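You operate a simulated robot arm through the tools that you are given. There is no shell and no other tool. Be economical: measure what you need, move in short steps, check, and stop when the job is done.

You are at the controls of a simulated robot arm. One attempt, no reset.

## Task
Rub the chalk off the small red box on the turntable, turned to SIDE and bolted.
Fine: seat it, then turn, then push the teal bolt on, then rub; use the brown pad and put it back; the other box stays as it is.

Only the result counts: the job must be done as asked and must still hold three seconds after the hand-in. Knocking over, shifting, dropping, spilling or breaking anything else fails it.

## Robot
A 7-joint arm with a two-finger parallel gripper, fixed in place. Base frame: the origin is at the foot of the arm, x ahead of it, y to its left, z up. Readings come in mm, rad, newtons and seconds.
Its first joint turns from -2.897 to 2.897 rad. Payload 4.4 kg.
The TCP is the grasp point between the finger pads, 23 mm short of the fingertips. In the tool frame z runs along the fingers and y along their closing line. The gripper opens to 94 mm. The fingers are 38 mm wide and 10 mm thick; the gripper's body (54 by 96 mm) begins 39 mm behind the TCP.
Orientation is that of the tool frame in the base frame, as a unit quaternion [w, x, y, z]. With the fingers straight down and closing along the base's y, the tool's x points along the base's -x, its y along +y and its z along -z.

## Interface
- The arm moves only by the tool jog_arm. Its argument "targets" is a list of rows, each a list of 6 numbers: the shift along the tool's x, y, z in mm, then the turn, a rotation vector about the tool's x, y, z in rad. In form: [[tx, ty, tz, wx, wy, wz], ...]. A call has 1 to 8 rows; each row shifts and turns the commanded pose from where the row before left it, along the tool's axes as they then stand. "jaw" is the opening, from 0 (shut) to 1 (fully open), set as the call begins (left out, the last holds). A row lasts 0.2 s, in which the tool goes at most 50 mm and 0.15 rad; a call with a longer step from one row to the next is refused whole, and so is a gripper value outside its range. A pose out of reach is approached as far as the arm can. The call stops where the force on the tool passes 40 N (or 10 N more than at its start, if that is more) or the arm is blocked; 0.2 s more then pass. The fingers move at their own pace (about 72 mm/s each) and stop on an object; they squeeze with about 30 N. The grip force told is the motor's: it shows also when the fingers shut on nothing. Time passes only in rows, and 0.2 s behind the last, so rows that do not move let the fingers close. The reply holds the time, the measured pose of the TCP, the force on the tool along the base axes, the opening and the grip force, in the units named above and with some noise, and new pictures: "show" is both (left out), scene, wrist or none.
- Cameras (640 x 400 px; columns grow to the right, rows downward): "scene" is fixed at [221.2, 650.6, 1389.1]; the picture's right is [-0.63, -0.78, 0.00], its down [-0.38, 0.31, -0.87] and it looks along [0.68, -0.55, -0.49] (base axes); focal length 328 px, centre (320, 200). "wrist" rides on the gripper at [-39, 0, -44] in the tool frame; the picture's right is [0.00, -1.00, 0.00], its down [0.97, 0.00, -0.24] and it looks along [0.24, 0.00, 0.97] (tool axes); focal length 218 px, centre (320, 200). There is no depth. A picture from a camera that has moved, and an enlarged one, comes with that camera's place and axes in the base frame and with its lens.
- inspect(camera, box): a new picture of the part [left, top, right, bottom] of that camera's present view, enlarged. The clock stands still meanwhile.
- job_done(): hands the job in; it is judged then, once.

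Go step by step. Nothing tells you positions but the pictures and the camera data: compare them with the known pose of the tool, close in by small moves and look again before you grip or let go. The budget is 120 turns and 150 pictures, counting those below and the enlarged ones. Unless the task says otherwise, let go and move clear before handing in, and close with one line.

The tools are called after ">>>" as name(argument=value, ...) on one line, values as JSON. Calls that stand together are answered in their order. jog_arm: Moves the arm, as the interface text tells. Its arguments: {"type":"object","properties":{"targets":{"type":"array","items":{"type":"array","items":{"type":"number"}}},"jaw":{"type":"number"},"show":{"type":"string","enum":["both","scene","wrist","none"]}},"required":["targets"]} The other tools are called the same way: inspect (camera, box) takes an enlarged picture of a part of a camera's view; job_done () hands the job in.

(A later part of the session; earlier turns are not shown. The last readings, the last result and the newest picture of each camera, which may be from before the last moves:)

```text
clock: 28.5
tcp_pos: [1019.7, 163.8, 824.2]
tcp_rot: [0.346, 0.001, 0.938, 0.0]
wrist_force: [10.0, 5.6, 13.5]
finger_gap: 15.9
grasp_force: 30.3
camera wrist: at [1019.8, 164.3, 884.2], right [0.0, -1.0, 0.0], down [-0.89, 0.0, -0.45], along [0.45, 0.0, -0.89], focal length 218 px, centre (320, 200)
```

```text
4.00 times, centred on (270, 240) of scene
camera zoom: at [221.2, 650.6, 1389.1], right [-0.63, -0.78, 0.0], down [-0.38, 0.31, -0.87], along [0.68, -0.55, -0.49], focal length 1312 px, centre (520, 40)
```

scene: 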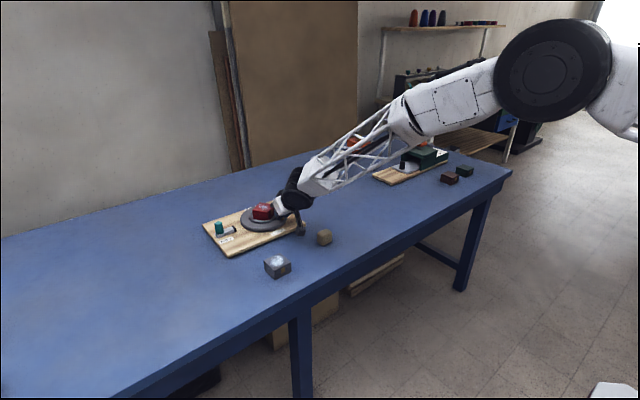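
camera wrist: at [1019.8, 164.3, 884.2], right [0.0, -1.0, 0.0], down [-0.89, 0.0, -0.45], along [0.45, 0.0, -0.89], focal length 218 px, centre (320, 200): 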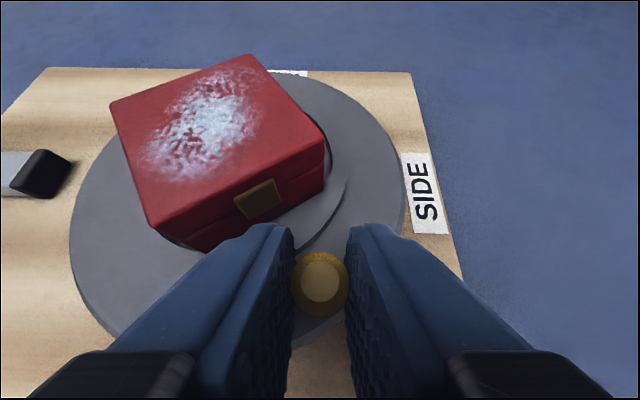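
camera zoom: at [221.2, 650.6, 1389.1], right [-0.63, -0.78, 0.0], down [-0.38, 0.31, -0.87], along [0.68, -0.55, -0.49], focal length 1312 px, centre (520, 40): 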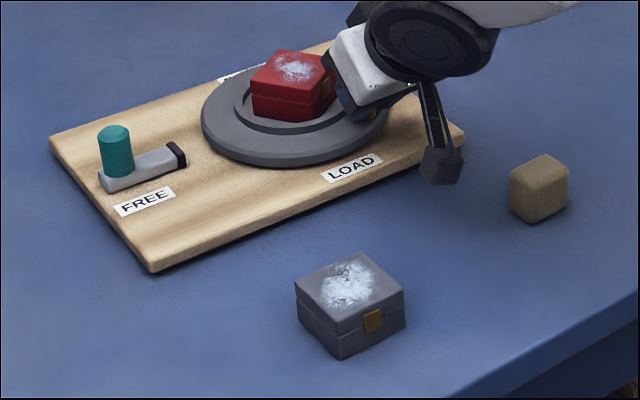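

Some board offset remains, about +9 in x and −10 in y, which I can correct once the bolt locks everything together. Now I'll raise 3 mm and rotate the gripper rigidly with the turntable about its centre, so the peg needn't slip.

>>> jog_arm(targets=[[-1.95, 0, -2.3, 0, 0, 0], [-4.05, -7.27, 3.46, -0.0845, 0, -0.0988], [-4.05, -7.27, 3.46, -0.0845, 0, -0.0988], [-4.05, -7.27, 3.46, -0.0845, 0, -0.0988], [0, 0, 0, 0, 0, 0]], show="both")

>>> inspect(camera="scene", box=[190, 190, 350, 290])

```text
clock: 29.7
tcp_pos: [1030.7, 145.4, 830.0]
tcp_rot: [0.336, -0.15, 0.928, 0.054]
wrist_force: [0.1, -3.2, -6.3]
finger_gap: 15.7
grasp_force: 30.2
out of reach, approached as far as the arm can: row 3
camera wrist: at [1033.5, 147.3, 887.1], right [0.31, -0.95, 0.0], down [-0.85, -0.28, -0.44], along [0.42, 0.14, -0.9], focal length 218 px, centre (320, 200)
```

scene: 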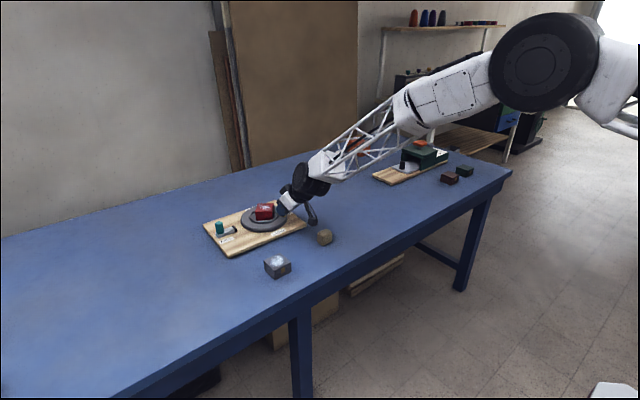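
wrist: 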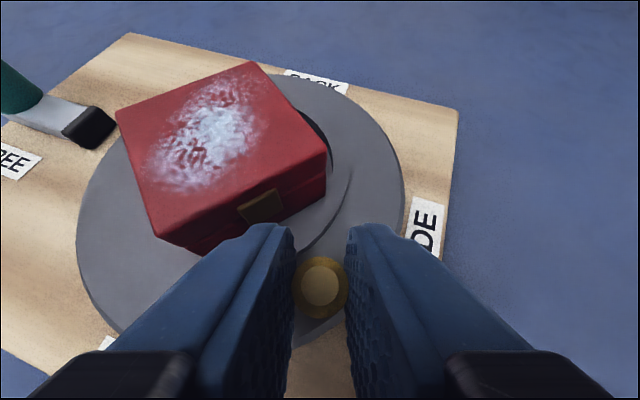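

```text
4.00 times, centred on (270, 240) of scene
camera zoom: at [221.2, 650.6, 1389.1], right [-0.63, -0.78, 0.0], down [-0.38, 0.31, -0.87], along [0.68, -0.55, -0.49], focal length 1312 px, centre (520, 40)
```

zoom: 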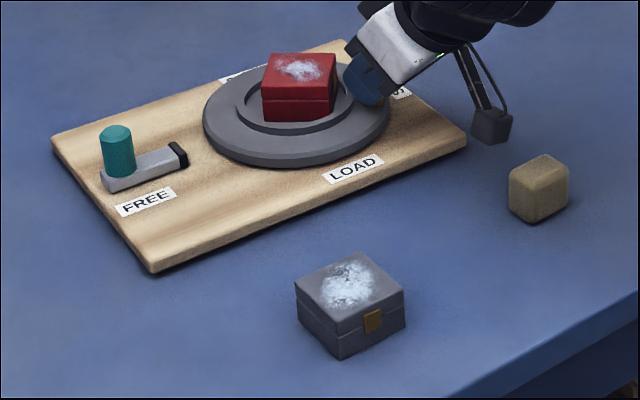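

Rigid turning works, but the wrist ran out of range at about +18° yaw. I'll release the peg, rise, yaw back by 37° and re-grip for the rest.

>>> jog_arm(targets=[[0, 0, 0, 0, 0, 0], [-14.6, 0, -17.1, 0, 0, 0], [-14.6, 0, -17.1, 0, 0, 0], [0, 0, 0, 0.0845, 0, 0.0988], [0, 0, 0, 0.0845, 0, 0.0988], [0, 0, 0, 0.0845, 0, 0.0988], [0, 0, 0, 0.0845, 0, 0.0988], [0, 0, 0, 0.0845, 0, 0.0988]], jaw=0.32, show="wrist")

>>> inspect(camera="scene", box=[190, 190, 350, 290])

```text
clock: 31.5
tcp_pos: [1033.9, 149.1, 875.0]
tcp_rot: [0.338, 0.155, 0.926, -0.06]
wrist_force: [-0.6, 0.9, -0.7]
finger_gap: 30.1
grasp_force: 0.1
camera wrist: at [1034.5, 148.6, 933.4], right [-0.33, -0.94, 0.01], down [-0.85, 0.29, -0.44], along [0.41, -0.15, -0.9], focal length 218 px, centre (320, 200)
```

wrist: 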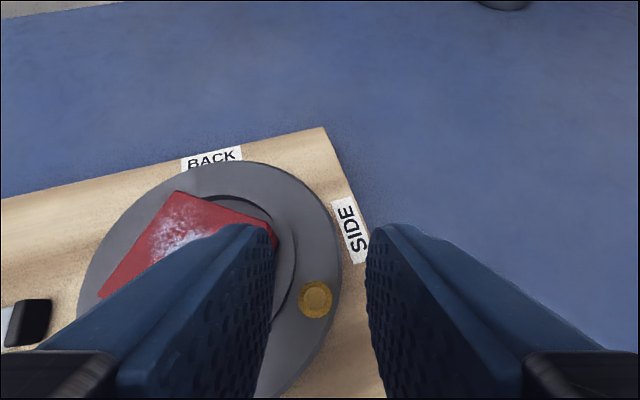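

```text
4.00 times, centred on (270, 240) of scene
camera zoom: at [221.2, 650.6, 1389.1], right [-0.63, -0.78, 0.0], down [-0.38, 0.31, -0.87], along [0.68, -0.55, -0.49], focal length 1312 px, centre (520, 40)
```

zoom: 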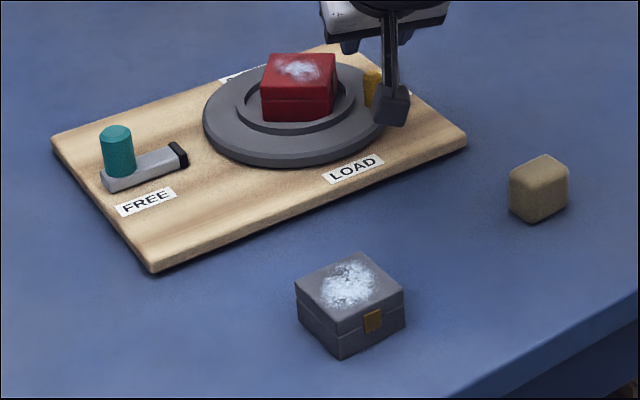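

The peg is at about (1038.6, 149). I'll align on it with the new yaw and descend.

>>> jog_arm(targets=[[3.8, 1.6, -3.3, 0, 0, 0], [14.6, 0, 17.1, 0, 0, 0], [14.6, 0, 17.1, 0, 0, 0], [0, 0, 0, 0, 0, 0]], show="wrist")

```text
clock: 32.5
tcp_pos: [1028.1, 150.6, 830.4]
tcp_rot: [0.337, 0.155, 0.927, -0.059]
wrist_force: [-3.4, -3.5, 15.2]
finger_gap: 28.5
grasp_force: 0.0
camera wrist: at [1028.7, 150.5, 889.3], right [-0.33, -0.95, 0.01], down [-0.85, 0.29, -0.44], along [0.42, -0.15, -0.9], focal length 218 px, centre (320, 200)
```

wrist: 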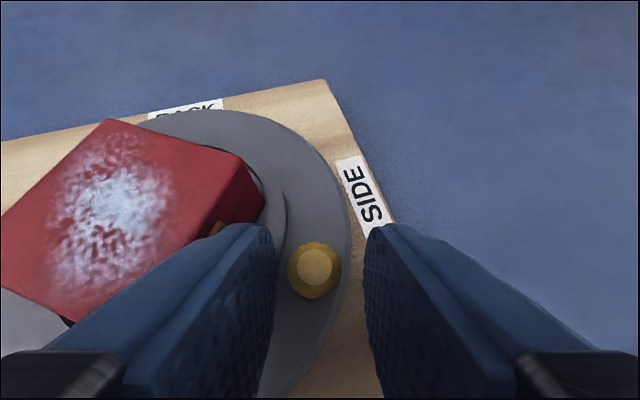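

The finger's low corner touches the ring slightly, so I'll raise 4 mm and close on the peg.

>>> jog_arm(targets=[[-2.6, 0, -3, 0, 0, 0], [0, 0, 0, 0, 0, 0], [0, 0, 0, 0, 0, 0]], jaw=0.0, show="wrist")

```text
clock: 33.3
tcp_pos: [1026.7, 150.1, 831.8]
tcp_rot: [0.336, 0.155, 0.927, -0.06]
wrist_force: [0.5, 0.8, -10.9]
finger_gap: 15.7
grasp_force: 30.2
camera wrist: at [1028.1, 150.7, 891.0], right [-0.33, -0.95, 0.01], down [-0.85, 0.29, -0.44], along [0.41, -0.15, -0.9], focal length 218 px, centre (320, 200)
```

wrist: 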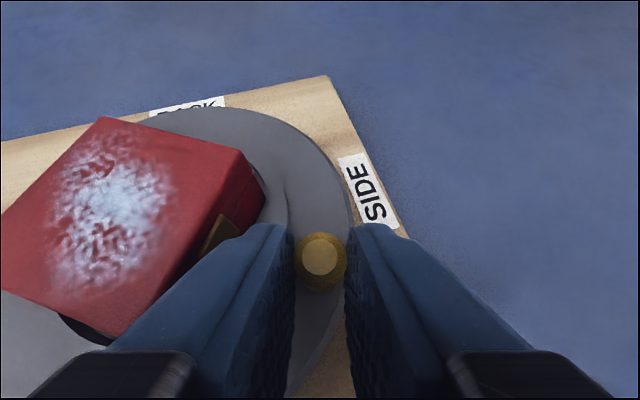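

The peg is re-gripped at about 57°. I'll make the remaining 30° as a rigid rotation about the centre at (1074, 199.5).

>>> jog_arm(targets=[[-6.36, -3.06, 5.44, -0.0845, 0, -0.0988], [-6.36, -3.06, 5.44, -0.0845, 0, -0.0988], [-6.36, -3.06, 5.44, -0.0845, 0, -0.0988], [-6.36, -3.06, 5.44, -0.0845, 0, -0.0988], [0, 0, 0, 0, 0, 0]], show="wrist")

>>> inspect(camera="scene", box=[190, 190, 350, 290])

```text
clock: 34.5
tcp_pos: [1053.9, 133.8, 831.9]
tcp_rot: [0.338, -0.071, 0.938, 0.025]
wrist_force: [0.6, -1.9, -10.9]
finger_gap: 15.3
grasp_force: 30.2
out of reach, approached as far as the arm can: row 4
camera wrist: at [1055.9, 134.3, 890.4], right [0.15, -0.99, 0.0], down [-0.89, -0.13, -0.43], along [0.43, 0.06, -0.9], focal length 218 px, centre (320, 200)
```

wrist: 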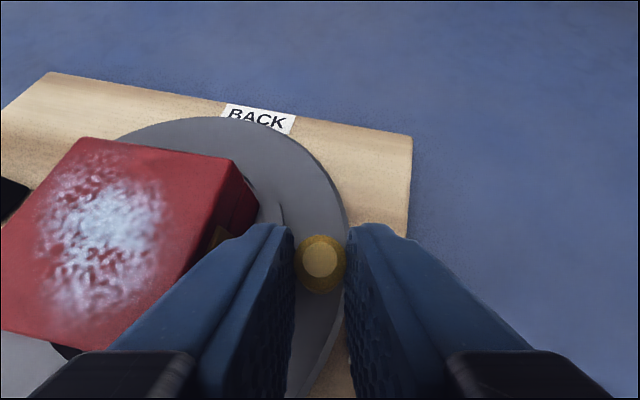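

```text
4.00 times, centred on (270, 240) of scene
camera zoom: at [221.2, 650.6, 1389.1], right [-0.63, -0.78, 0.0], down [-0.38, 0.31, -0.87], along [0.68, -0.55, -0.49], focal length 1312 px, centre (520, 40)
```

zoom: 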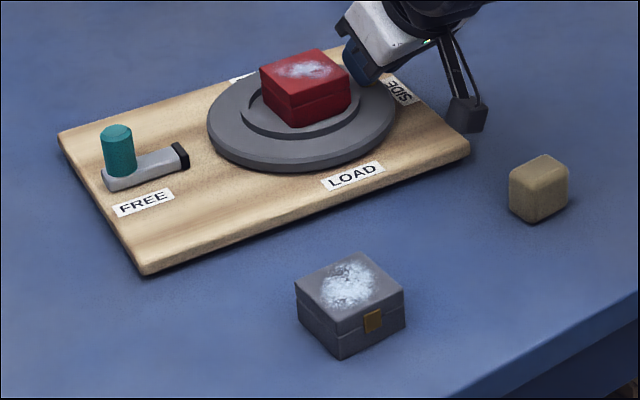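

The peg is now close to SIDE, though the board has also yawed a few degrees. I'll release, rise and measure properly.

>>> jog_arm(targets=[[0, 0, 0, 0, 0, 0], [-14.6, 0, -17.1, 0, 0, 0], [-14.6, 0, -17.1, 0, 0, 0], [-20, 0, -30, 0, 0, 0], [0, 0, -45, 0, 0, 0], [0, 0, -45, 0, 0, 0], [0, 0, 0, 0, 0, 0]], jaw=0.32, show="wrist")

>>> inspect(camera="scene", box=[190, 190, 350, 290])

```text
clock: 36.1
tcp_pos: [990.3, 122.7, 983.5]
tcp_rot: [0.34, -0.088, 0.936, 0.031]
wrist_force: [-0.8, -0.1, 0.7]
finger_gap: 30.1
grasp_force: 0.1
camera wrist: at [992.1, 122.4, 1042.4], right [0.19, -0.98, 0.0], down [-0.88, -0.17, -0.44], along [0.43, 0.08, -0.9], focal length 218 px, centre (320, 200)
```

wrist: 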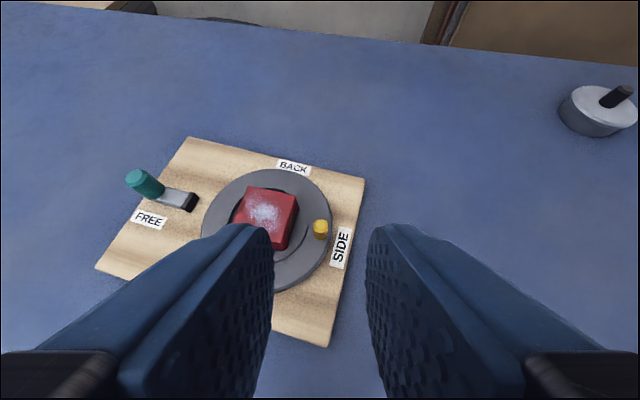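

```text
4.00 times, centred on (270, 240) of scene
camera zoom: at [221.2, 650.6, 1389.1], right [-0.63, -0.78, 0.0], down [-0.38, 0.31, -0.87], along [0.68, -0.55, -0.49], focal length 1312 px, centre (520, 40)
```

zoom: 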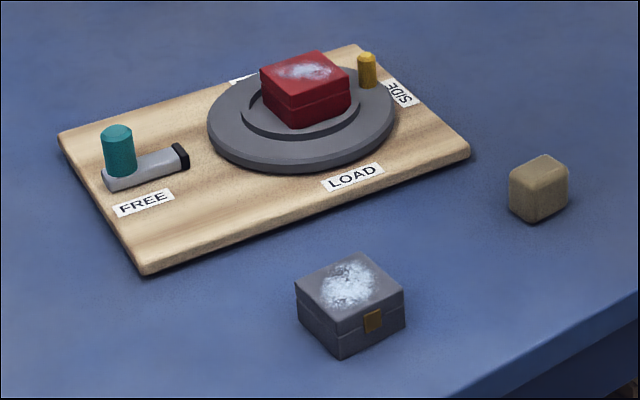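

>>> inspect(camera="wrist", box=[80, 120, 400, 320])

```text
2.00 times, centred on (240, 220) of wrist
camera zoom: at [992.1, 122.4, 1042.4], right [0.19, -0.98, 0.0], down [-0.88, -0.17, -0.44], along [0.43, 0.08, -0.9], focal length 436 px, centre (480, 160)
```

zoom: 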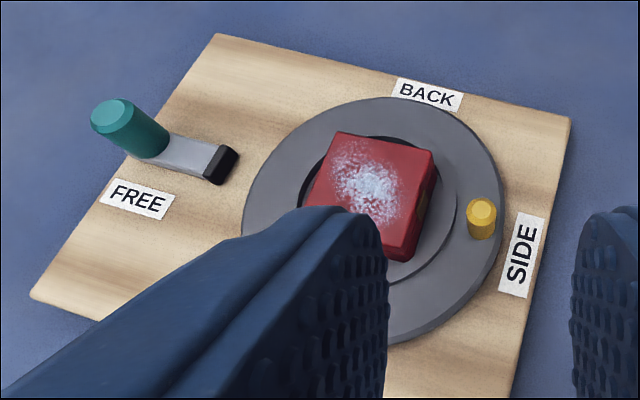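

The board is yawed about −5° and shifted by a few mm, and the turntable is slightly past SIDE relative to it. I'll take a clean square-on view to measure before correcting.

>>> jog_arm(targets=[[0, 0, 0, 0.061, 0, 0.071], [0, 0, 0, 0.061, 0, 0.071], [-2.2, 42, 9.8, 0, 0, 0], [-2.2, 42, 9.8, 0, 0, 0], [0, 0, 0, 0, 0, 0]], jaw=1.0, show="wrist")

>>> inspect(camera="wrist", box=[160, 140, 480, 340])

```text
clock: 37.3
tcp_pos: [1006.0, 207.1, 967.7]
tcp_rot: [0.34, -0.001, 0.94, -0.001]
wrist_force: [0.3, 0.6, 0.8]
finger_gap: 94.3
grasp_force: 0.1
camera wrist: at [1007.9, 207.0, 1025.5], right [0.0, -1.0, 0.0], down [-0.9, 0.0, -0.44], along [0.44, 0.0, -0.9], focal length 218 px, centre (320, 200)
```

wrist: 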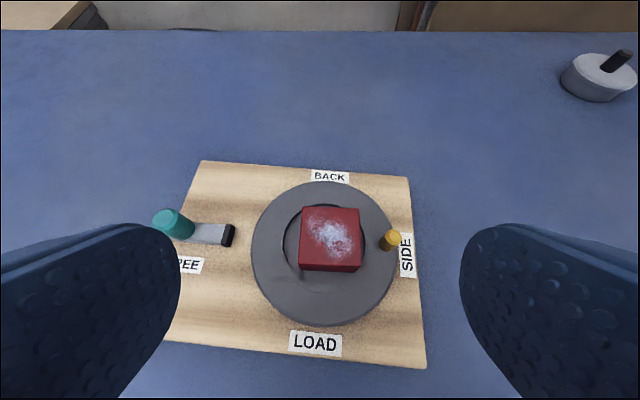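

```text
2.00 times, centred on (320, 240) of wrist
camera zoom: at [1007.9, 207.0, 1025.5], right [0.0, -1.0, 0.0], down [-0.9, 0.0, -0.44], along [0.44, 0.0, -0.9], focal length 436 px, centre (320, 120)
```

zoom: 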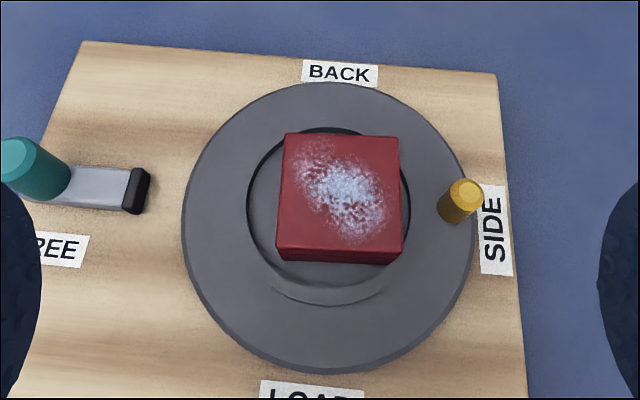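

The turntable is about 3° past SIDE. I'll re-grip the peg lightly and nudge it back a few mm.

>>> jog_arm(targets=[[6.7, -23.6, 34.6, 0, 0, 0], [6.7, -23.6, 34.6, 0, 0, 0], [6.7, -23.6, 34.6, 0, 0, 0], [0, 0, 0, 0, 0, 0]], jaw=0.32, show="wrist")

```text
clock: 38.3
tcp_pos: [1059.0, 133.4, 873.7]
tcp_rot: [0.342, -0.001, 0.94, -0.002]
wrist_force: [0.6, -0.8, -0.1]
finger_gap: 30.2
grasp_force: 0.1
camera wrist: at [1060.2, 134.1, 931.9], right [0.0, -1.0, 0.0], down [-0.9, 0.0, -0.44], along [0.44, 0.0, -0.9], focal length 218 px, centre (320, 200)
```

wrist: 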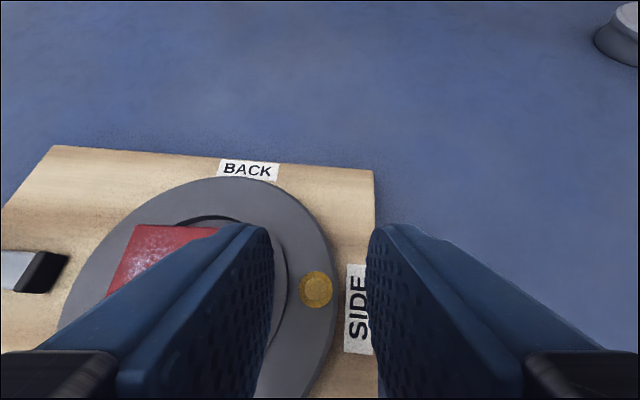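

>>> jog_arm(targets=[[13.5, 1.2, 16.1, 0, 0, 0], [13.5, 0.8, 16.1, 0, 0, 0], [0, 0, 0, 0, 0, 0]], show="wrist")

```text
clock: 39.1
tcp_pos: [1064.0, 136.2, 832.5]
tcp_rot: [0.343, -0.001, 0.939, -0.001]
wrist_force: [-1.3, -0.7, 10.4]
finger_gap: 29.5
grasp_force: 0.0
camera wrist: at [1063.7, 136.7, 891.2], right [0.0, -1.0, 0.0], down [-0.9, 0.0, -0.44], along [0.44, 0.0, -0.9], focal length 218 px, centre (320, 200)
```

wrist: 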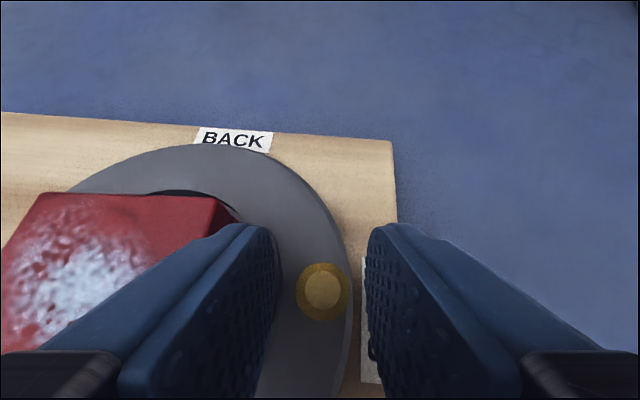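

>>> jog_arm(targets=[[-1.6, 0, -1.9, 0, 0, 0], [0, 0, 0, 0, 0, 0], [0, 0, 0, 0, 0, 0], [0, 0, 0, 0, 0, 0]], jaw=0.0, show="none")

>>> inspect(camera="wrist", box=[160, 120, 480, 320])

>>> inspect(camera="scene", box=[190, 190, 350, 290])

```text
clock: 40.1
tcp_pos: [1062.2, 138.2, 834.3]
tcp_rot: [0.34, 0.0, 0.94, -0.002]
wrist_force: [-0.4, 2.8, -0.3]
finger_gap: 15.6
grasp_force: 30.2
```

```text
2.00 times, centred on (320, 220) of wrist
camera zoom: at [1063.5, 138.0, 892.2], right [0.0, -1.0, 0.0], down [-0.9, 0.0, -0.44], along [0.44, 0.0, -0.9], focal length 436 px, centre (320, 160)
```

zoom: 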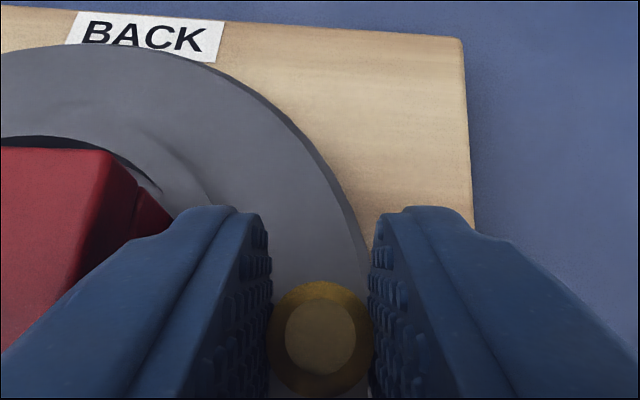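

```text
4.00 times, centred on (270, 240) of scene
camera zoom: at [221.2, 650.6, 1389.1], right [-0.63, -0.78, 0.0], down [-0.38, 0.31, -0.87], along [0.68, -0.55, -0.49], focal length 1312 px, centre (520, 40)
```

zoom: 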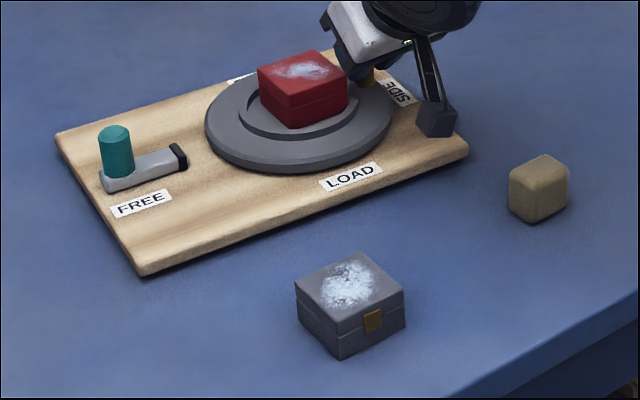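

While gripped, I'll nudge −x to turn back to SIDE, and pull +y, which is radial, so the board returns toward its place.

>>> jog_arm(targets=[[1.35, 1, -1.15, 0, 0, 0], [1.35, 2, -1.15, 0, 0, 0], [0, 3, 0, 0, 0, 0], [0, 0, 0, 0, 0, 0]], show="none")

>>> jog_arm(targets=[[0, 0, 0, 0, 0, 0], [-14.6, 0, -17.1, 0, 0, 0], [-14.6, 0, -17.1, 0, 0, 0], [-20, 0, -30, 0, 0, 0], [-2, 35, -25, 0, 0, 0], [-2, 35, -25, 0, 0, 0], [0, 0, 0, 0, 0, 0]], jaw=0.32, show="none")

>>> jog_arm(targets=[[0, 0, 0, 0, 0, 0], [0, 0, 0, 0, 0, 0]], jaw=1.0, show="wrist")

>>> inspect(camera="wrist", box=[160, 140, 480, 340])

>>> inspect(camera="scene", box=[190, 190, 350, 290])

```text
clock: 41.1
tcp_pos: [1060.7, 145.6, 835.8]
tcp_rot: [0.342, -0.001, 0.94, -0.002]
wrist_force: [0.4, -1.8, -0.5]
finger_gap: 15.8
grasp_force: 30.0
```

```text
clock: 42.7
tcp_pos: [1027.1, 214.8, 962.4]
tcp_rot: [0.341, 0.0, 0.94, -0.002]
wrist_force: [-0.3, 0.1, -0.4]
finger_gap: 30.0
grasp_force: 0.2
```

```text
clock: 43.3
tcp_pos: [1028.8, 214.4, 961.8]
tcp_rot: [0.341, -0.001, 0.94, -0.002]
wrist_force: [0.5, 0.0, -0.1]
finger_gap: 94.0
grasp_force: 0.1
camera wrist: at [1029.4, 214.6, 1020.3], right [0.0, -1.0, 0.0], down [-0.9, 0.0, -0.44], along [0.44, 0.0, -0.9], focal length 218 px, centre (320, 200)
```

wrist: 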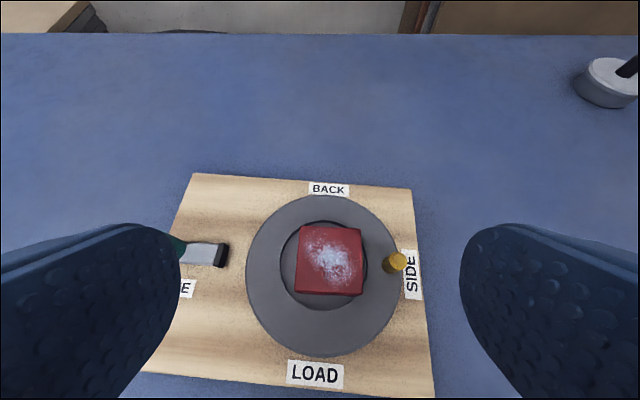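

```text
2.00 times, centred on (320, 240) of wrist
camera zoom: at [1029.4, 214.6, 1020.3], right [0.0, -1.0, 0.0], down [-0.9, 0.0, -0.44], along [0.44, 0.0, -0.9], focal length 436 px, centre (320, 120)
```

zoom: 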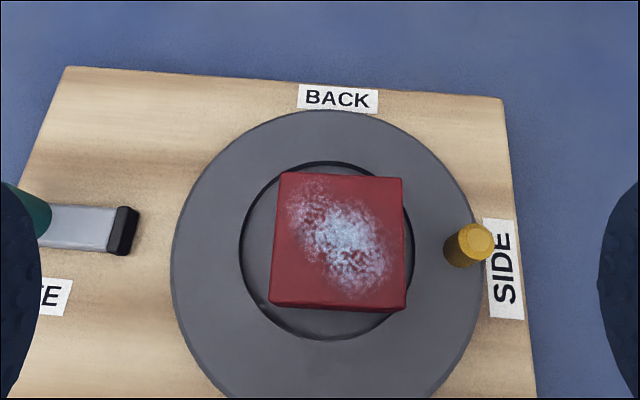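

```text
4.00 times, centred on (270, 240) of scene
camera zoom: at [221.2, 650.6, 1389.1], right [-0.63, -0.78, 0.0], down [-0.38, 0.31, -0.87], along [0.68, -0.55, -0.49], focal length 1312 px, centre (520, 40)
```

zoom: 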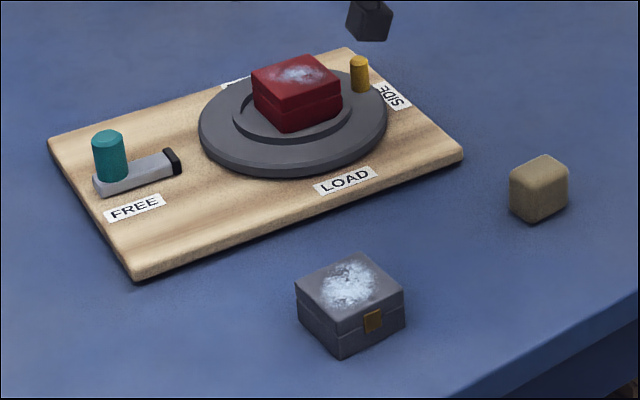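

The turntable is within about 2° of SIDE and the centre is back at (1069, 211); only the board's −5° yaw remains. Next is the bolt knob near (1080, 361), which I'll approach with more tilt.

>>> jog_arm(targets=[[0, 0, 0, 0, -0.077, 0], [0, 0, 0, 0, -0.077, 0], [4.5, 36.6, 18.3, 0, 0, 0], [4.5, 36.6, 18.3, 0, 0, 0], [4.5, 36.6, 18.3, 0, 0, 0], [4.5, 36.6, 18.3, 0, 0, 0], [0, 0, 0, 0, 0, 0]], jaw=0.65, show="both")

```text
clock: 44.9
tcp_pos: [1071.5, 363.0, 895.3]
tcp_rot: [0.412, 0.0, 0.911, -0.002]
wrist_force: [-0.7, 0.3, -0.3]
finger_gap: 61.1
grasp_force: 0.1
camera wrist: at [1063.9, 363.2, 954.5], right [0.0, -1.0, 0.0], down [-0.82, 0.0, -0.57], along [0.57, 0.0, -0.82], focal length 218 px, centre (320, 200)
```

scene: 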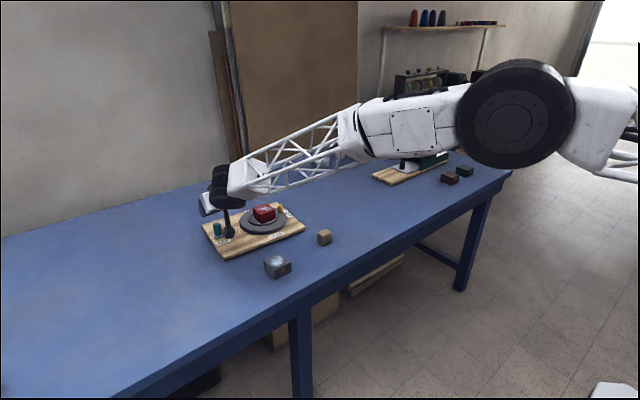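
wrist: 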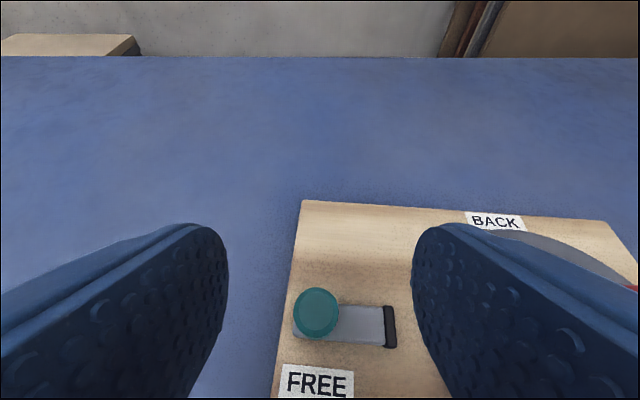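

Reach is fine, and the knob is at about (1080, 365). I'll descend onto it.

>>> jog_arm(targets=[[19.5, 1, 19.5, 0, 0, 0], [19.5, 1, 19.5, 0, 0, 0], [0, 0, 0, 0, 0, 0]], show="wrist")

>>> inspect(camera="scene", box=[190, 190, 350, 290])

```text
clock: 45.7
tcp_pos: [1073.9, 363.6, 839.7]
tcp_rot: [0.412, -0.001, 0.911, -0.001]
wrist_force: [0.1, 0.2, -0.3]
finger_gap: 61.2
grasp_force: 0.1
camera wrist: at [1067.0, 363.2, 897.9], right [0.0, -1.0, 0.0], down [-0.82, 0.0, -0.57], along [0.57, 0.0, -0.82], focal length 218 px, centre (320, 200)
```

wrist: 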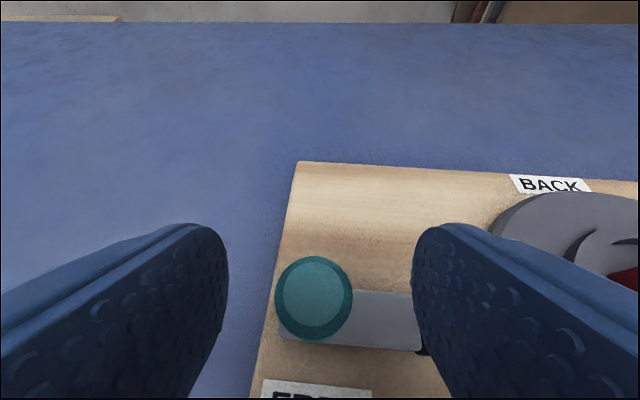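

```text
4.00 times, centred on (270, 240) of scene
camera zoom: at [221.2, 650.6, 1389.1], right [-0.63, -0.78, 0.0], down [-0.38, 0.31, -0.87], along [0.68, -0.55, -0.49], focal length 1312 px, centre (520, 40)
```

zoom: 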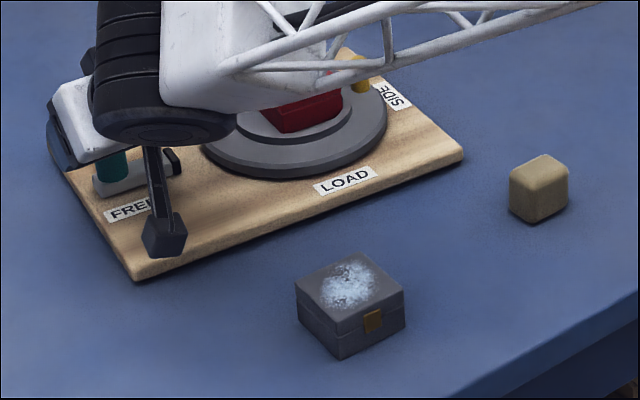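

>>> jog_arm(targets=[[0, 1.5, 0, 0, 0, 0], [0, 0, 0, 0, 0, 0], [0, 0, 0, 0, 0, 0]], jaw=0.0, show="none")

>>> jog_arm(targets=[[0.28, -5, -0.32, 0, 0, 0], [0.28, -5, -0.32, 0, 0, 0], [0.28, -5, -0.32, 0, 0, 0], [0, 0, 0, 0, 0, 0]], show="both")

>>> inspect(camera="scene", box=[190, 190, 350, 290])

```text
clock: 46.5
tcp_pos: [1074.6, 363.9, 841.1]
tcp_rot: [0.412, 0.0, 0.911, -0.002]
wrist_force: [0.6, -0.1, -0.7]
finger_gap: 23.4
grasp_force: 30.2
```

```text
clock: 47.5
tcp_pos: [1073.1, 349.6, 839.9]
tcp_rot: [0.413, -0.001, 0.911, -0.001]
wrist_force: [-0.2, 0.3, -0.2]
finger_gap: 23.4
grasp_force: 29.9
camera wrist: at [1065.0, 349.9, 898.5], right [0.0, -1.0, 0.0], down [-0.82, 0.0, -0.57], along [0.57, 0.0, -0.82], focal length 218 px, centre (320, 200)
```

scene: 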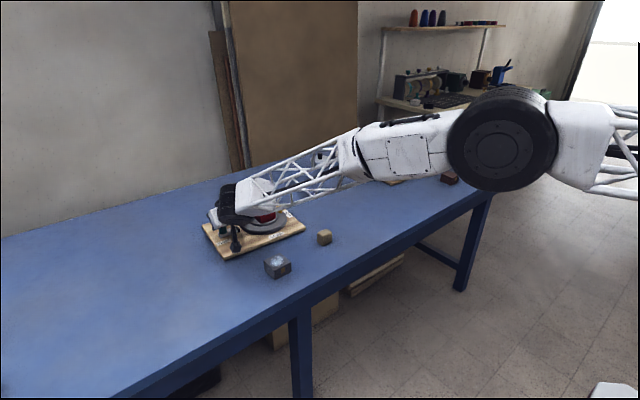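
wrist: 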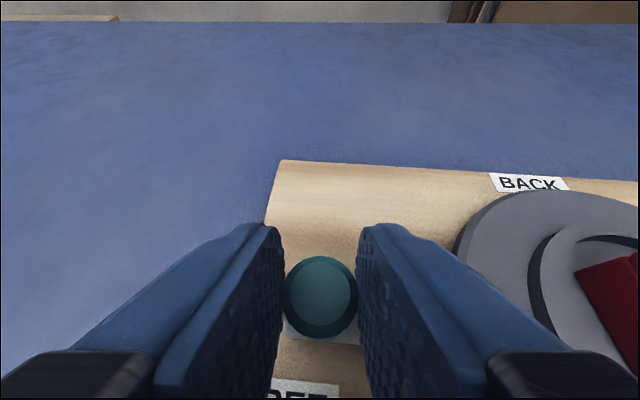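

```text
4.00 times, centred on (270, 240) of scene
camera zoom: at [221.2, 650.6, 1389.1], right [-0.63, -0.78, 0.0], down [-0.38, 0.31, -0.87], along [0.68, -0.55, -0.49], focal length 1312 px, centre (520, 40)
```

zoom: 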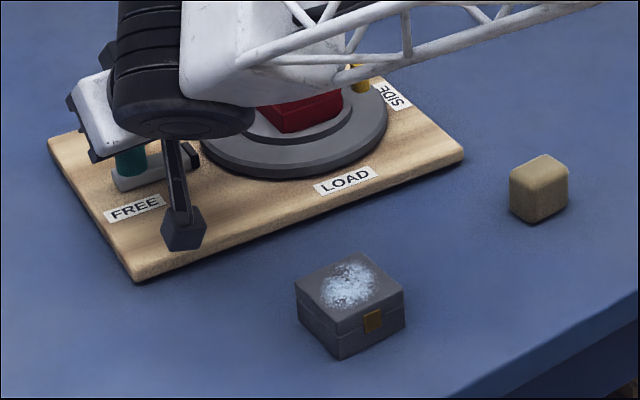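

The bolt slid 14 mm with no force and the board stayed still. I'll keep pushing toward the turntable.

>>> jog_arm(targets=[[0.28, -4, -0.32, 0, 0, 0], [0.22, -4, -0.26, 0, 0, 0], [0.22, -4, -0.26, 0, 0, 0], [0, 0, 0, 0, 0, 0]], show="wrist")

>>> inspect(camera="scene", box=[190, 190, 350, 290])

```text
clock: 48.5
tcp_pos: [1070.0, 336.8, 842.4]
tcp_rot: [0.412, 0.0, 0.911, -0.003]
wrist_force: [1.0, 2.7, 0.7]
finger_gap: 23.3
grasp_force: 30.0
camera wrist: at [1063.0, 337.2, 899.2], right [0.0, -1.0, 0.0], down [-0.82, 0.0, -0.57], along [0.57, 0.0, -0.82], focal length 218 px, centre (320, 200)
```

wrist: 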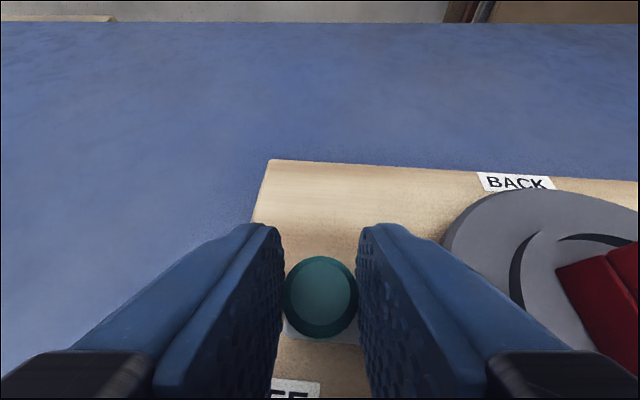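

```text
4.00 times, centred on (270, 240) of scene
camera zoom: at [221.2, 650.6, 1389.1], right [-0.63, -0.78, 0.0], down [-0.38, 0.31, -0.87], along [0.68, -0.55, -0.49], focal length 1312 px, centre (520, 40)
```

zoom: 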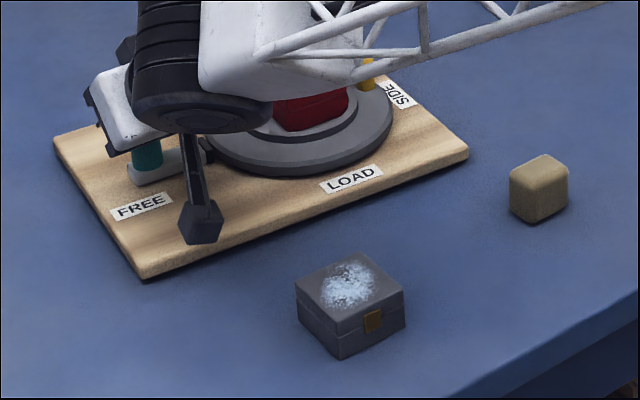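

The board started to move, so the bolt has either reached its end or is touching the disc edge. I'll release, rise and look closely.

>>> jog_arm(targets=[[0, 0, 0, 0, 0, 0], [-22.5, 0, -19.8, 0, 0, 0], [-22.5, 0, -19.8, 0, 0, 0], [-22.5, 0, -19.8, 0, 0, 0], [0, -20, -40, 0, 0, 0], [0, -20, -40, 0, 0, 0], [0, 0, 0, 0, 0, 0]], jaw=0.5, show="wrist")

>>> inspect(camera="wrist", box=[200, 160, 440, 310])

>>> inspect(camera="scene", box=[190, 190, 350, 290])

```text
clock: 50.1
tcp_pos: [1009.6, 295.2, 982.7]
tcp_rot: [0.413, 0.0, 0.911, -0.002]
wrist_force: [0.2, 0.0, 0.2]
finger_gap: 47.1
grasp_force: 0.0
camera wrist: at [1001.9, 295.6, 1040.2], right [0.0, -1.0, 0.0], down [-0.82, 0.0, -0.57], along [0.57, 0.0, -0.82], focal length 218 px, centre (320, 200)
```

wrist: 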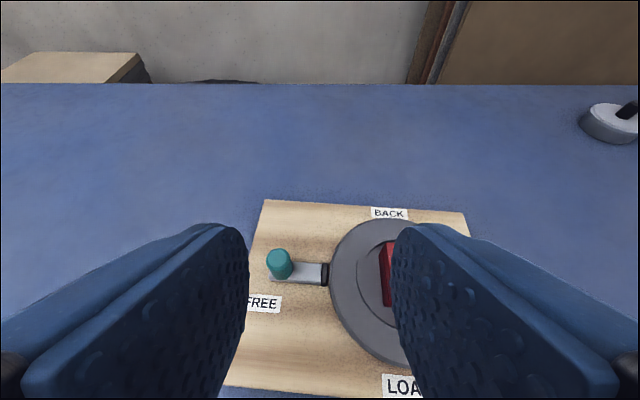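

```text
2.67 times, centred on (320, 235) of wrist
camera zoom: at [1001.9, 295.6, 1040.2], right [0.0, -1.0, 0.0], down [-0.82, 0.0, -0.57], along [0.57, 0.0, -0.82], focal length 582 px, centre (320, 107)
```

zoom: 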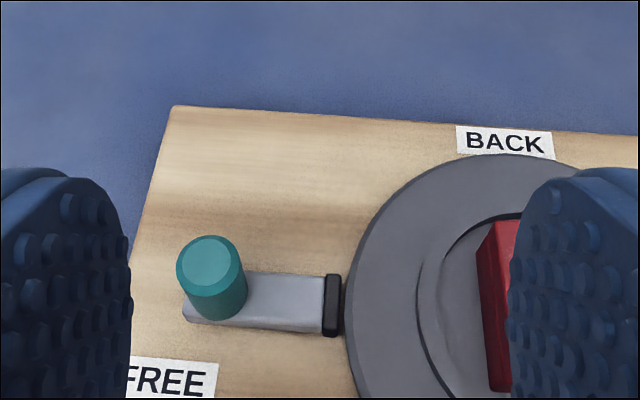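

```text
4.00 times, centred on (270, 240) of scene
camera zoom: at [221.2, 650.6, 1389.1], right [-0.63, -0.78, 0.0], down [-0.38, 0.31, -0.87], along [0.68, -0.55, -0.49], focal length 1312 px, centre (520, 40)
```

zoom: 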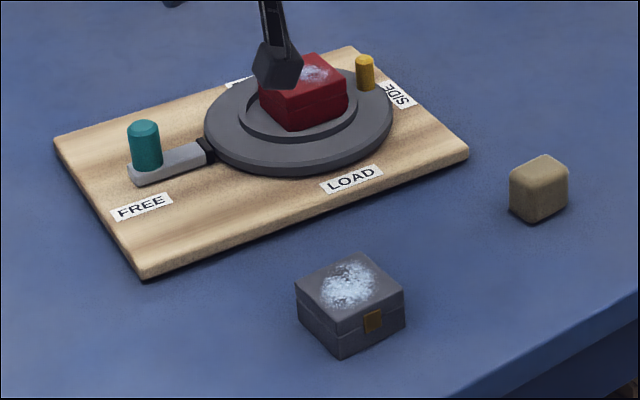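

The bolt tip is now up against the disc edge, which is its full-on position. Next I'll fetch the brown pad, going above it with the tilt back at 0.7.

>>> jog_arm(targets=[[0, 0, 0, 0, 0.075, 0], [0, 0, 0, 0, 0.075, 0], [27.2, -31.5, -4.8, 0, 0, 0], [27.2, -31.5, -4.8, 0, 0, 0], [27.2, -31.5, -4.8, 0, 0, 0], [27.2, -31.5, -4.8, 0, 0, 0], [27.2, -31.5, -4.8, 0, 0, 0], [27.2, -31.5, -4.8, 0, 0, 0]], jaw=0.75, show="wrist")

>>> inspect(camera="wrist", box=[220, 220, 420, 345])

>>> inspect(camera="wrist", box=[80, 20, 400, 220])

```text
clock: 51.9
tcp_pos: [865.9, 109.4, 901.9]
tcp_rot: [0.344, -0.002, 0.939, -0.002]
wrist_force: [0.2, -0.3, 0.0]
finger_gap: 70.4
grasp_force: 0.1
camera wrist: at [867.1, 109.3, 960.6], right [0.0, -1.0, 0.0], down [-0.9, 0.0, -0.44], along [0.44, 0.0, -0.9], focal length 218 px, centre (320, 200)
```

wrist: 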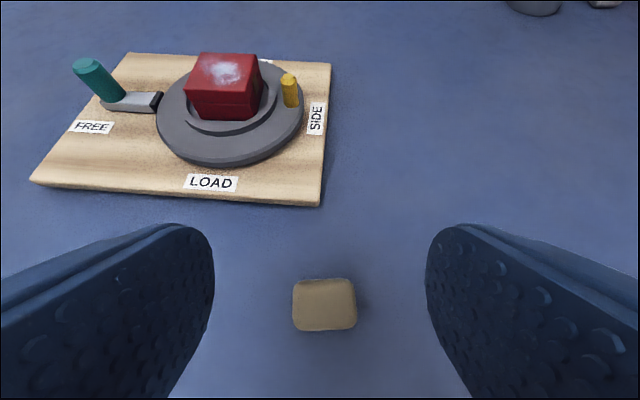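

```text
3.20 times, centred on (320, 282) of wrist
camera zoom: at [867.1, 109.3, 960.6], right [0.0, -1.0, 0.0], down [-0.9, 0.0, -0.44], along [0.44, 0.0, -0.9], focal length 698 px, centre (320, -64)
```

zoom: 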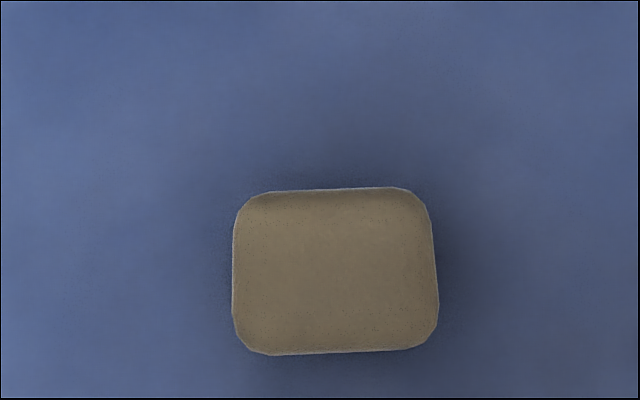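

```text
2.00 times, centred on (240, 120) of wrist
camera zoom: at [867.1, 109.3, 960.6], right [0.0, -1.0, 0.0], down [-0.9, 0.0, -0.44], along [0.44, 0.0, -0.9], focal length 436 px, centre (480, 360)
```

zoom: 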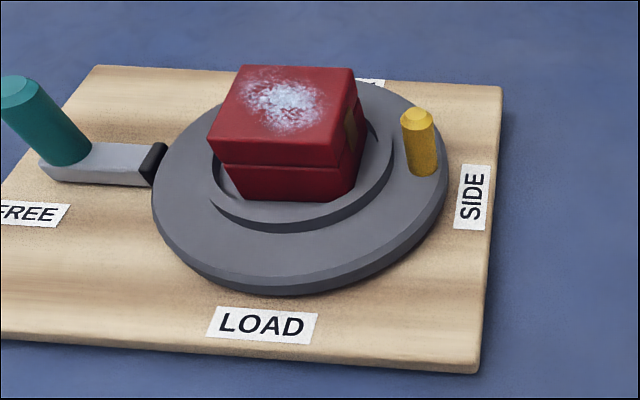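

The pad centre is about (870, 105.7) and it is 44 mm wide. I'll descend to grip it in the same relation I used for the box.

>>> jog_arm(targets=[[23.5, -1.2, 25.9, 0, 0, 0], [23.5, -1.2, 25.9, 0, 0, 0], [0, 0, 0, 0, 0, 0]], jaw=0.72, show="wrist")

```text
clock: 52.7
tcp_pos: [863.0, 109.2, 831.1]
tcp_rot: [0.344, 0.0, 0.939, -0.002]
wrist_force: [0.2, -0.3, -0.6]
finger_gap: 67.6
grasp_force: 0.1
camera wrist: at [863.3, 108.9, 890.1], right [0.0, -1.0, 0.0], down [-0.9, 0.0, -0.44], along [0.44, 0.0, -0.9], focal length 218 px, centre (320, 200)
```

wrist: 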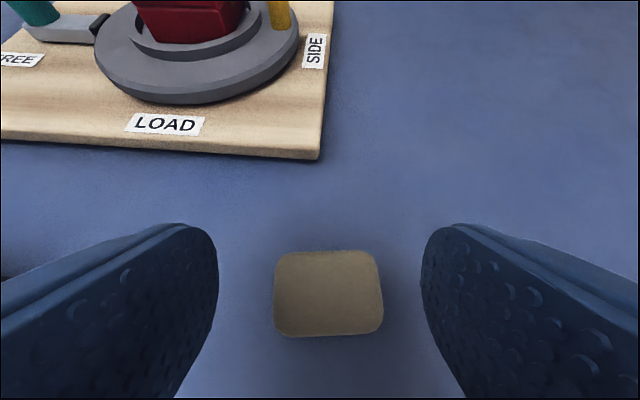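

>>> jog_arm(targets=[[11.3, -1.7, 12.7, 0, 0, 0], [11.3, -1.7, 12.7, 0, 0, 0], [0, 0, 0, 0, 0, 0]], show="none")

>>> jog_arm(targets=[[0, 0, 0, 0, 0, 0], [0, 0, 0, 0, 0, 0]], jaw=0.2, show="wrist")

```text
clock: 53.5
tcp_pos: [863.4, 103.0, 795.9]
tcp_rot: [0.343, 0.0, 0.939, -0.002]
wrist_force: [0.4, 0.6, -0.9]
finger_gap: 67.9
grasp_force: 0.1
```

```text
clock: 54.1
tcp_pos: [862.8, 103.1, 796.0]
tcp_rot: [0.342, -0.001, 0.94, -0.002]
wrist_force: [0.1, 0.2, 0.5]
finger_gap: 43.2
grasp_force: 31.0
camera wrist: at [863.9, 103.9, 855.1], right [0.0, -1.0, 0.0], down [-0.9, 0.0, -0.44], along [0.44, 0.0, -0.9], focal length 218 px, centre (320, 200)
```

wrist: 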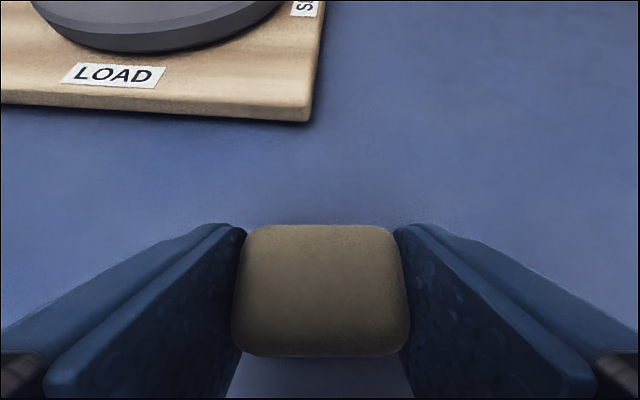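

The pad is held at 43 mm. I'll lift it and go to a viewing point in front of the red box.

>>> jog_arm(targets=[[-23.6, 0, -28, 0, 0, 0], [-23.6, 0, -28, 0, 0, 0], [-23.6, 0, -28, 0, 0, 0], [-27.2, 25, 15, 0, 0, 0], [-27.2, 25, 15, 0, 0, 0], [-27.2, 25, 15, 0, 0, 0], [-27.2, 25, 15, 0, 0, 0], [0, 0, 0, 0, 0, 0]], show="both")

>>> inspect(camera="wrist", box=[200, 80, 440, 230])

```text
clock: 55.9
tcp_pos: [986.4, 203.0, 931.6]
tcp_rot: [0.343, 0.0, 0.939, -0.002]
wrist_force: [0.0, 0.0, 0.1]
finger_gap: 43.2
grasp_force: 30.1
camera wrist: at [987.8, 204.9, 989.8], right [0.0, -1.0, 0.0], down [-0.9, 0.0, -0.44], along [0.44, 0.0, -0.9], focal length 218 px, centre (320, 200)
```

scene: 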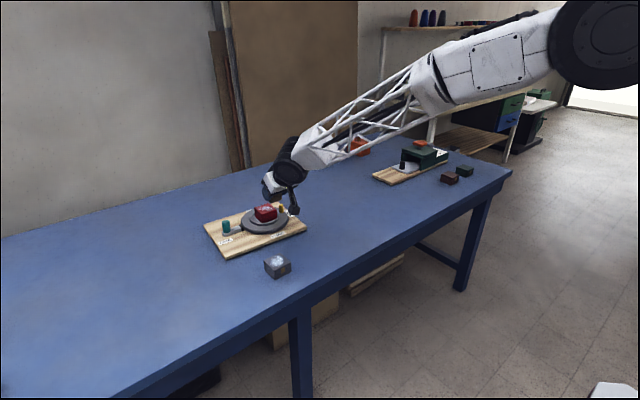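
wrist: 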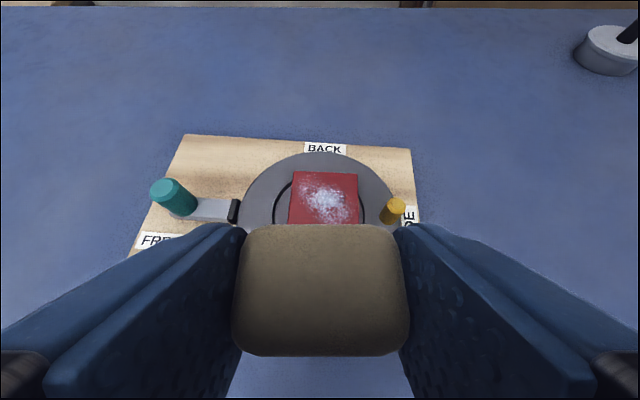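

```text
2.67 times, centred on (320, 155) of wrist
camera zoom: at [987.8, 204.9, 989.8], right [0.0, -1.0, 0.0], down [-0.9, 0.0, -0.44], along [0.44, 0.0, -0.9], focal length 582 px, centre (320, 320)
```

zoom: 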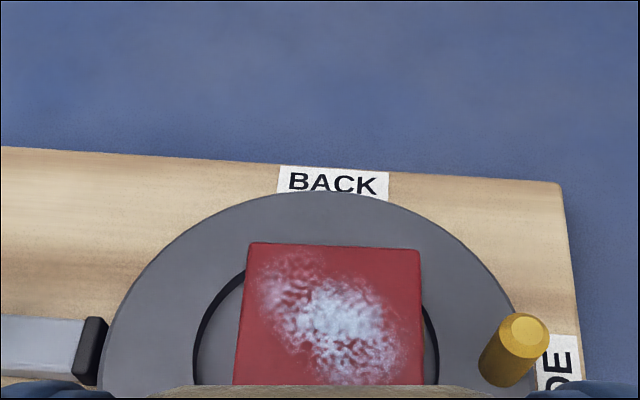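

The box top centre is about (1065, 201). I'll move the pad above it, then lower gently to contact.

>>> jog_arm(targets=[[-12.4, -1, 40.9, 0, 0, 0], [-12.4, -1, 40.9, 0, 0, 0], [0, 0, 0, 0, 0, 0], [3.2, 0, 3.8, 0, 0, 0], [0, 0, 0, 0, 0, 0]], show="wrist")

>>> inspect(camera="scene", box=[230, 185, 310, 235])

```text
clock: 57.1
tcp_pos: [1058.1, 202.4, 880.4]
tcp_rot: [0.343, -0.001, 0.939, -0.002]
wrist_force: [0.0, -0.5, -1.1]
finger_gap: 43.0
grasp_force: 30.1
camera wrist: at [1059.2, 202.5, 939.0], right [0.0, -1.0, 0.0], down [-0.9, 0.0, -0.44], along [0.44, 0.0, -0.9], focal length 218 px, centre (320, 200)
```

wrist: 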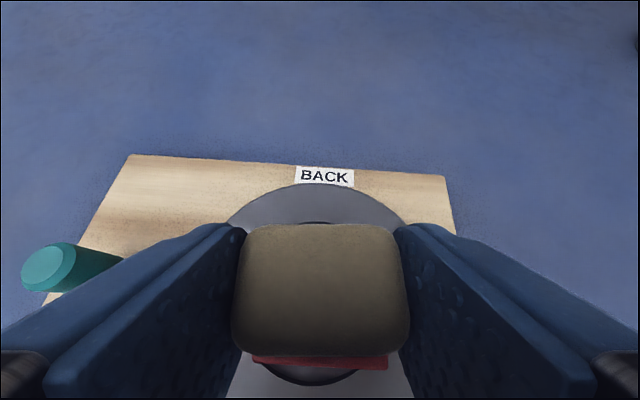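

```text
8.00 times, centred on (270, 210) of scene
camera zoom: at [221.2, 650.6, 1389.1], right [-0.63, -0.78, 0.0], down [-0.38, 0.31, -0.87], along [0.68, -0.55, -0.49], focal length 2624 px, centre (720, 120)
```

zoom: 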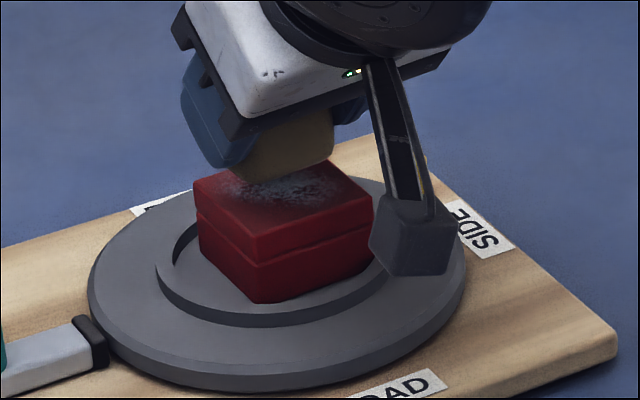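

>>> jog_arm(targets=[[1.3, 0, 1.5, 0, 0, 0], [1.3, 0, 1.5, 0, 0, 0], [1.3, 0, 1.5, 0, 0, 0], [0, 0, 0, 0, 0, 0]], show="none")

>>> jog_arm(targets=[[0.65, 0, 0.75, 0, 0, 0], [0.65, 0, 0.75, 0, 0, 0], [0, 0, 0, 0, 0, 0]], show="none")

>>> inspect(camera="scene", box=[230, 185, 310, 235])

```text
clock: 58.1
tcp_pos: [1058.1, 200.7, 874.9]
tcp_rot: [0.343, 0.0, 0.939, -0.003]
wrist_force: [0.2, 0.3, -0.8]
finger_gap: 43.0
grasp_force: 30.2
```

```text
clock: 58.9
tcp_pos: [1057.5, 201.2, 871.6]
tcp_rot: [0.342, -0.001, 0.94, -0.002]
wrist_force: [0.8, 0.1, -0.3]
finger_gap: 42.9
grasp_force: 29.9
```

```text
8.00 times, centred on (270, 210) of scene
camera zoom: at [221.2, 650.6, 1389.1], right [-0.63, -0.78, 0.0], down [-0.38, 0.31, -0.87], along [0.68, -0.55, -0.49], focal length 2624 px, centre (720, 120)
```

zoom: 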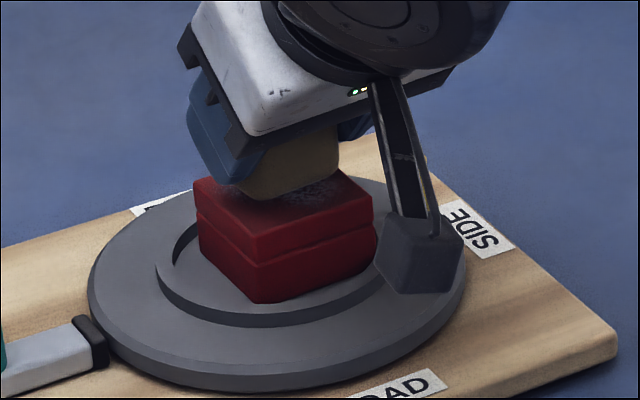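

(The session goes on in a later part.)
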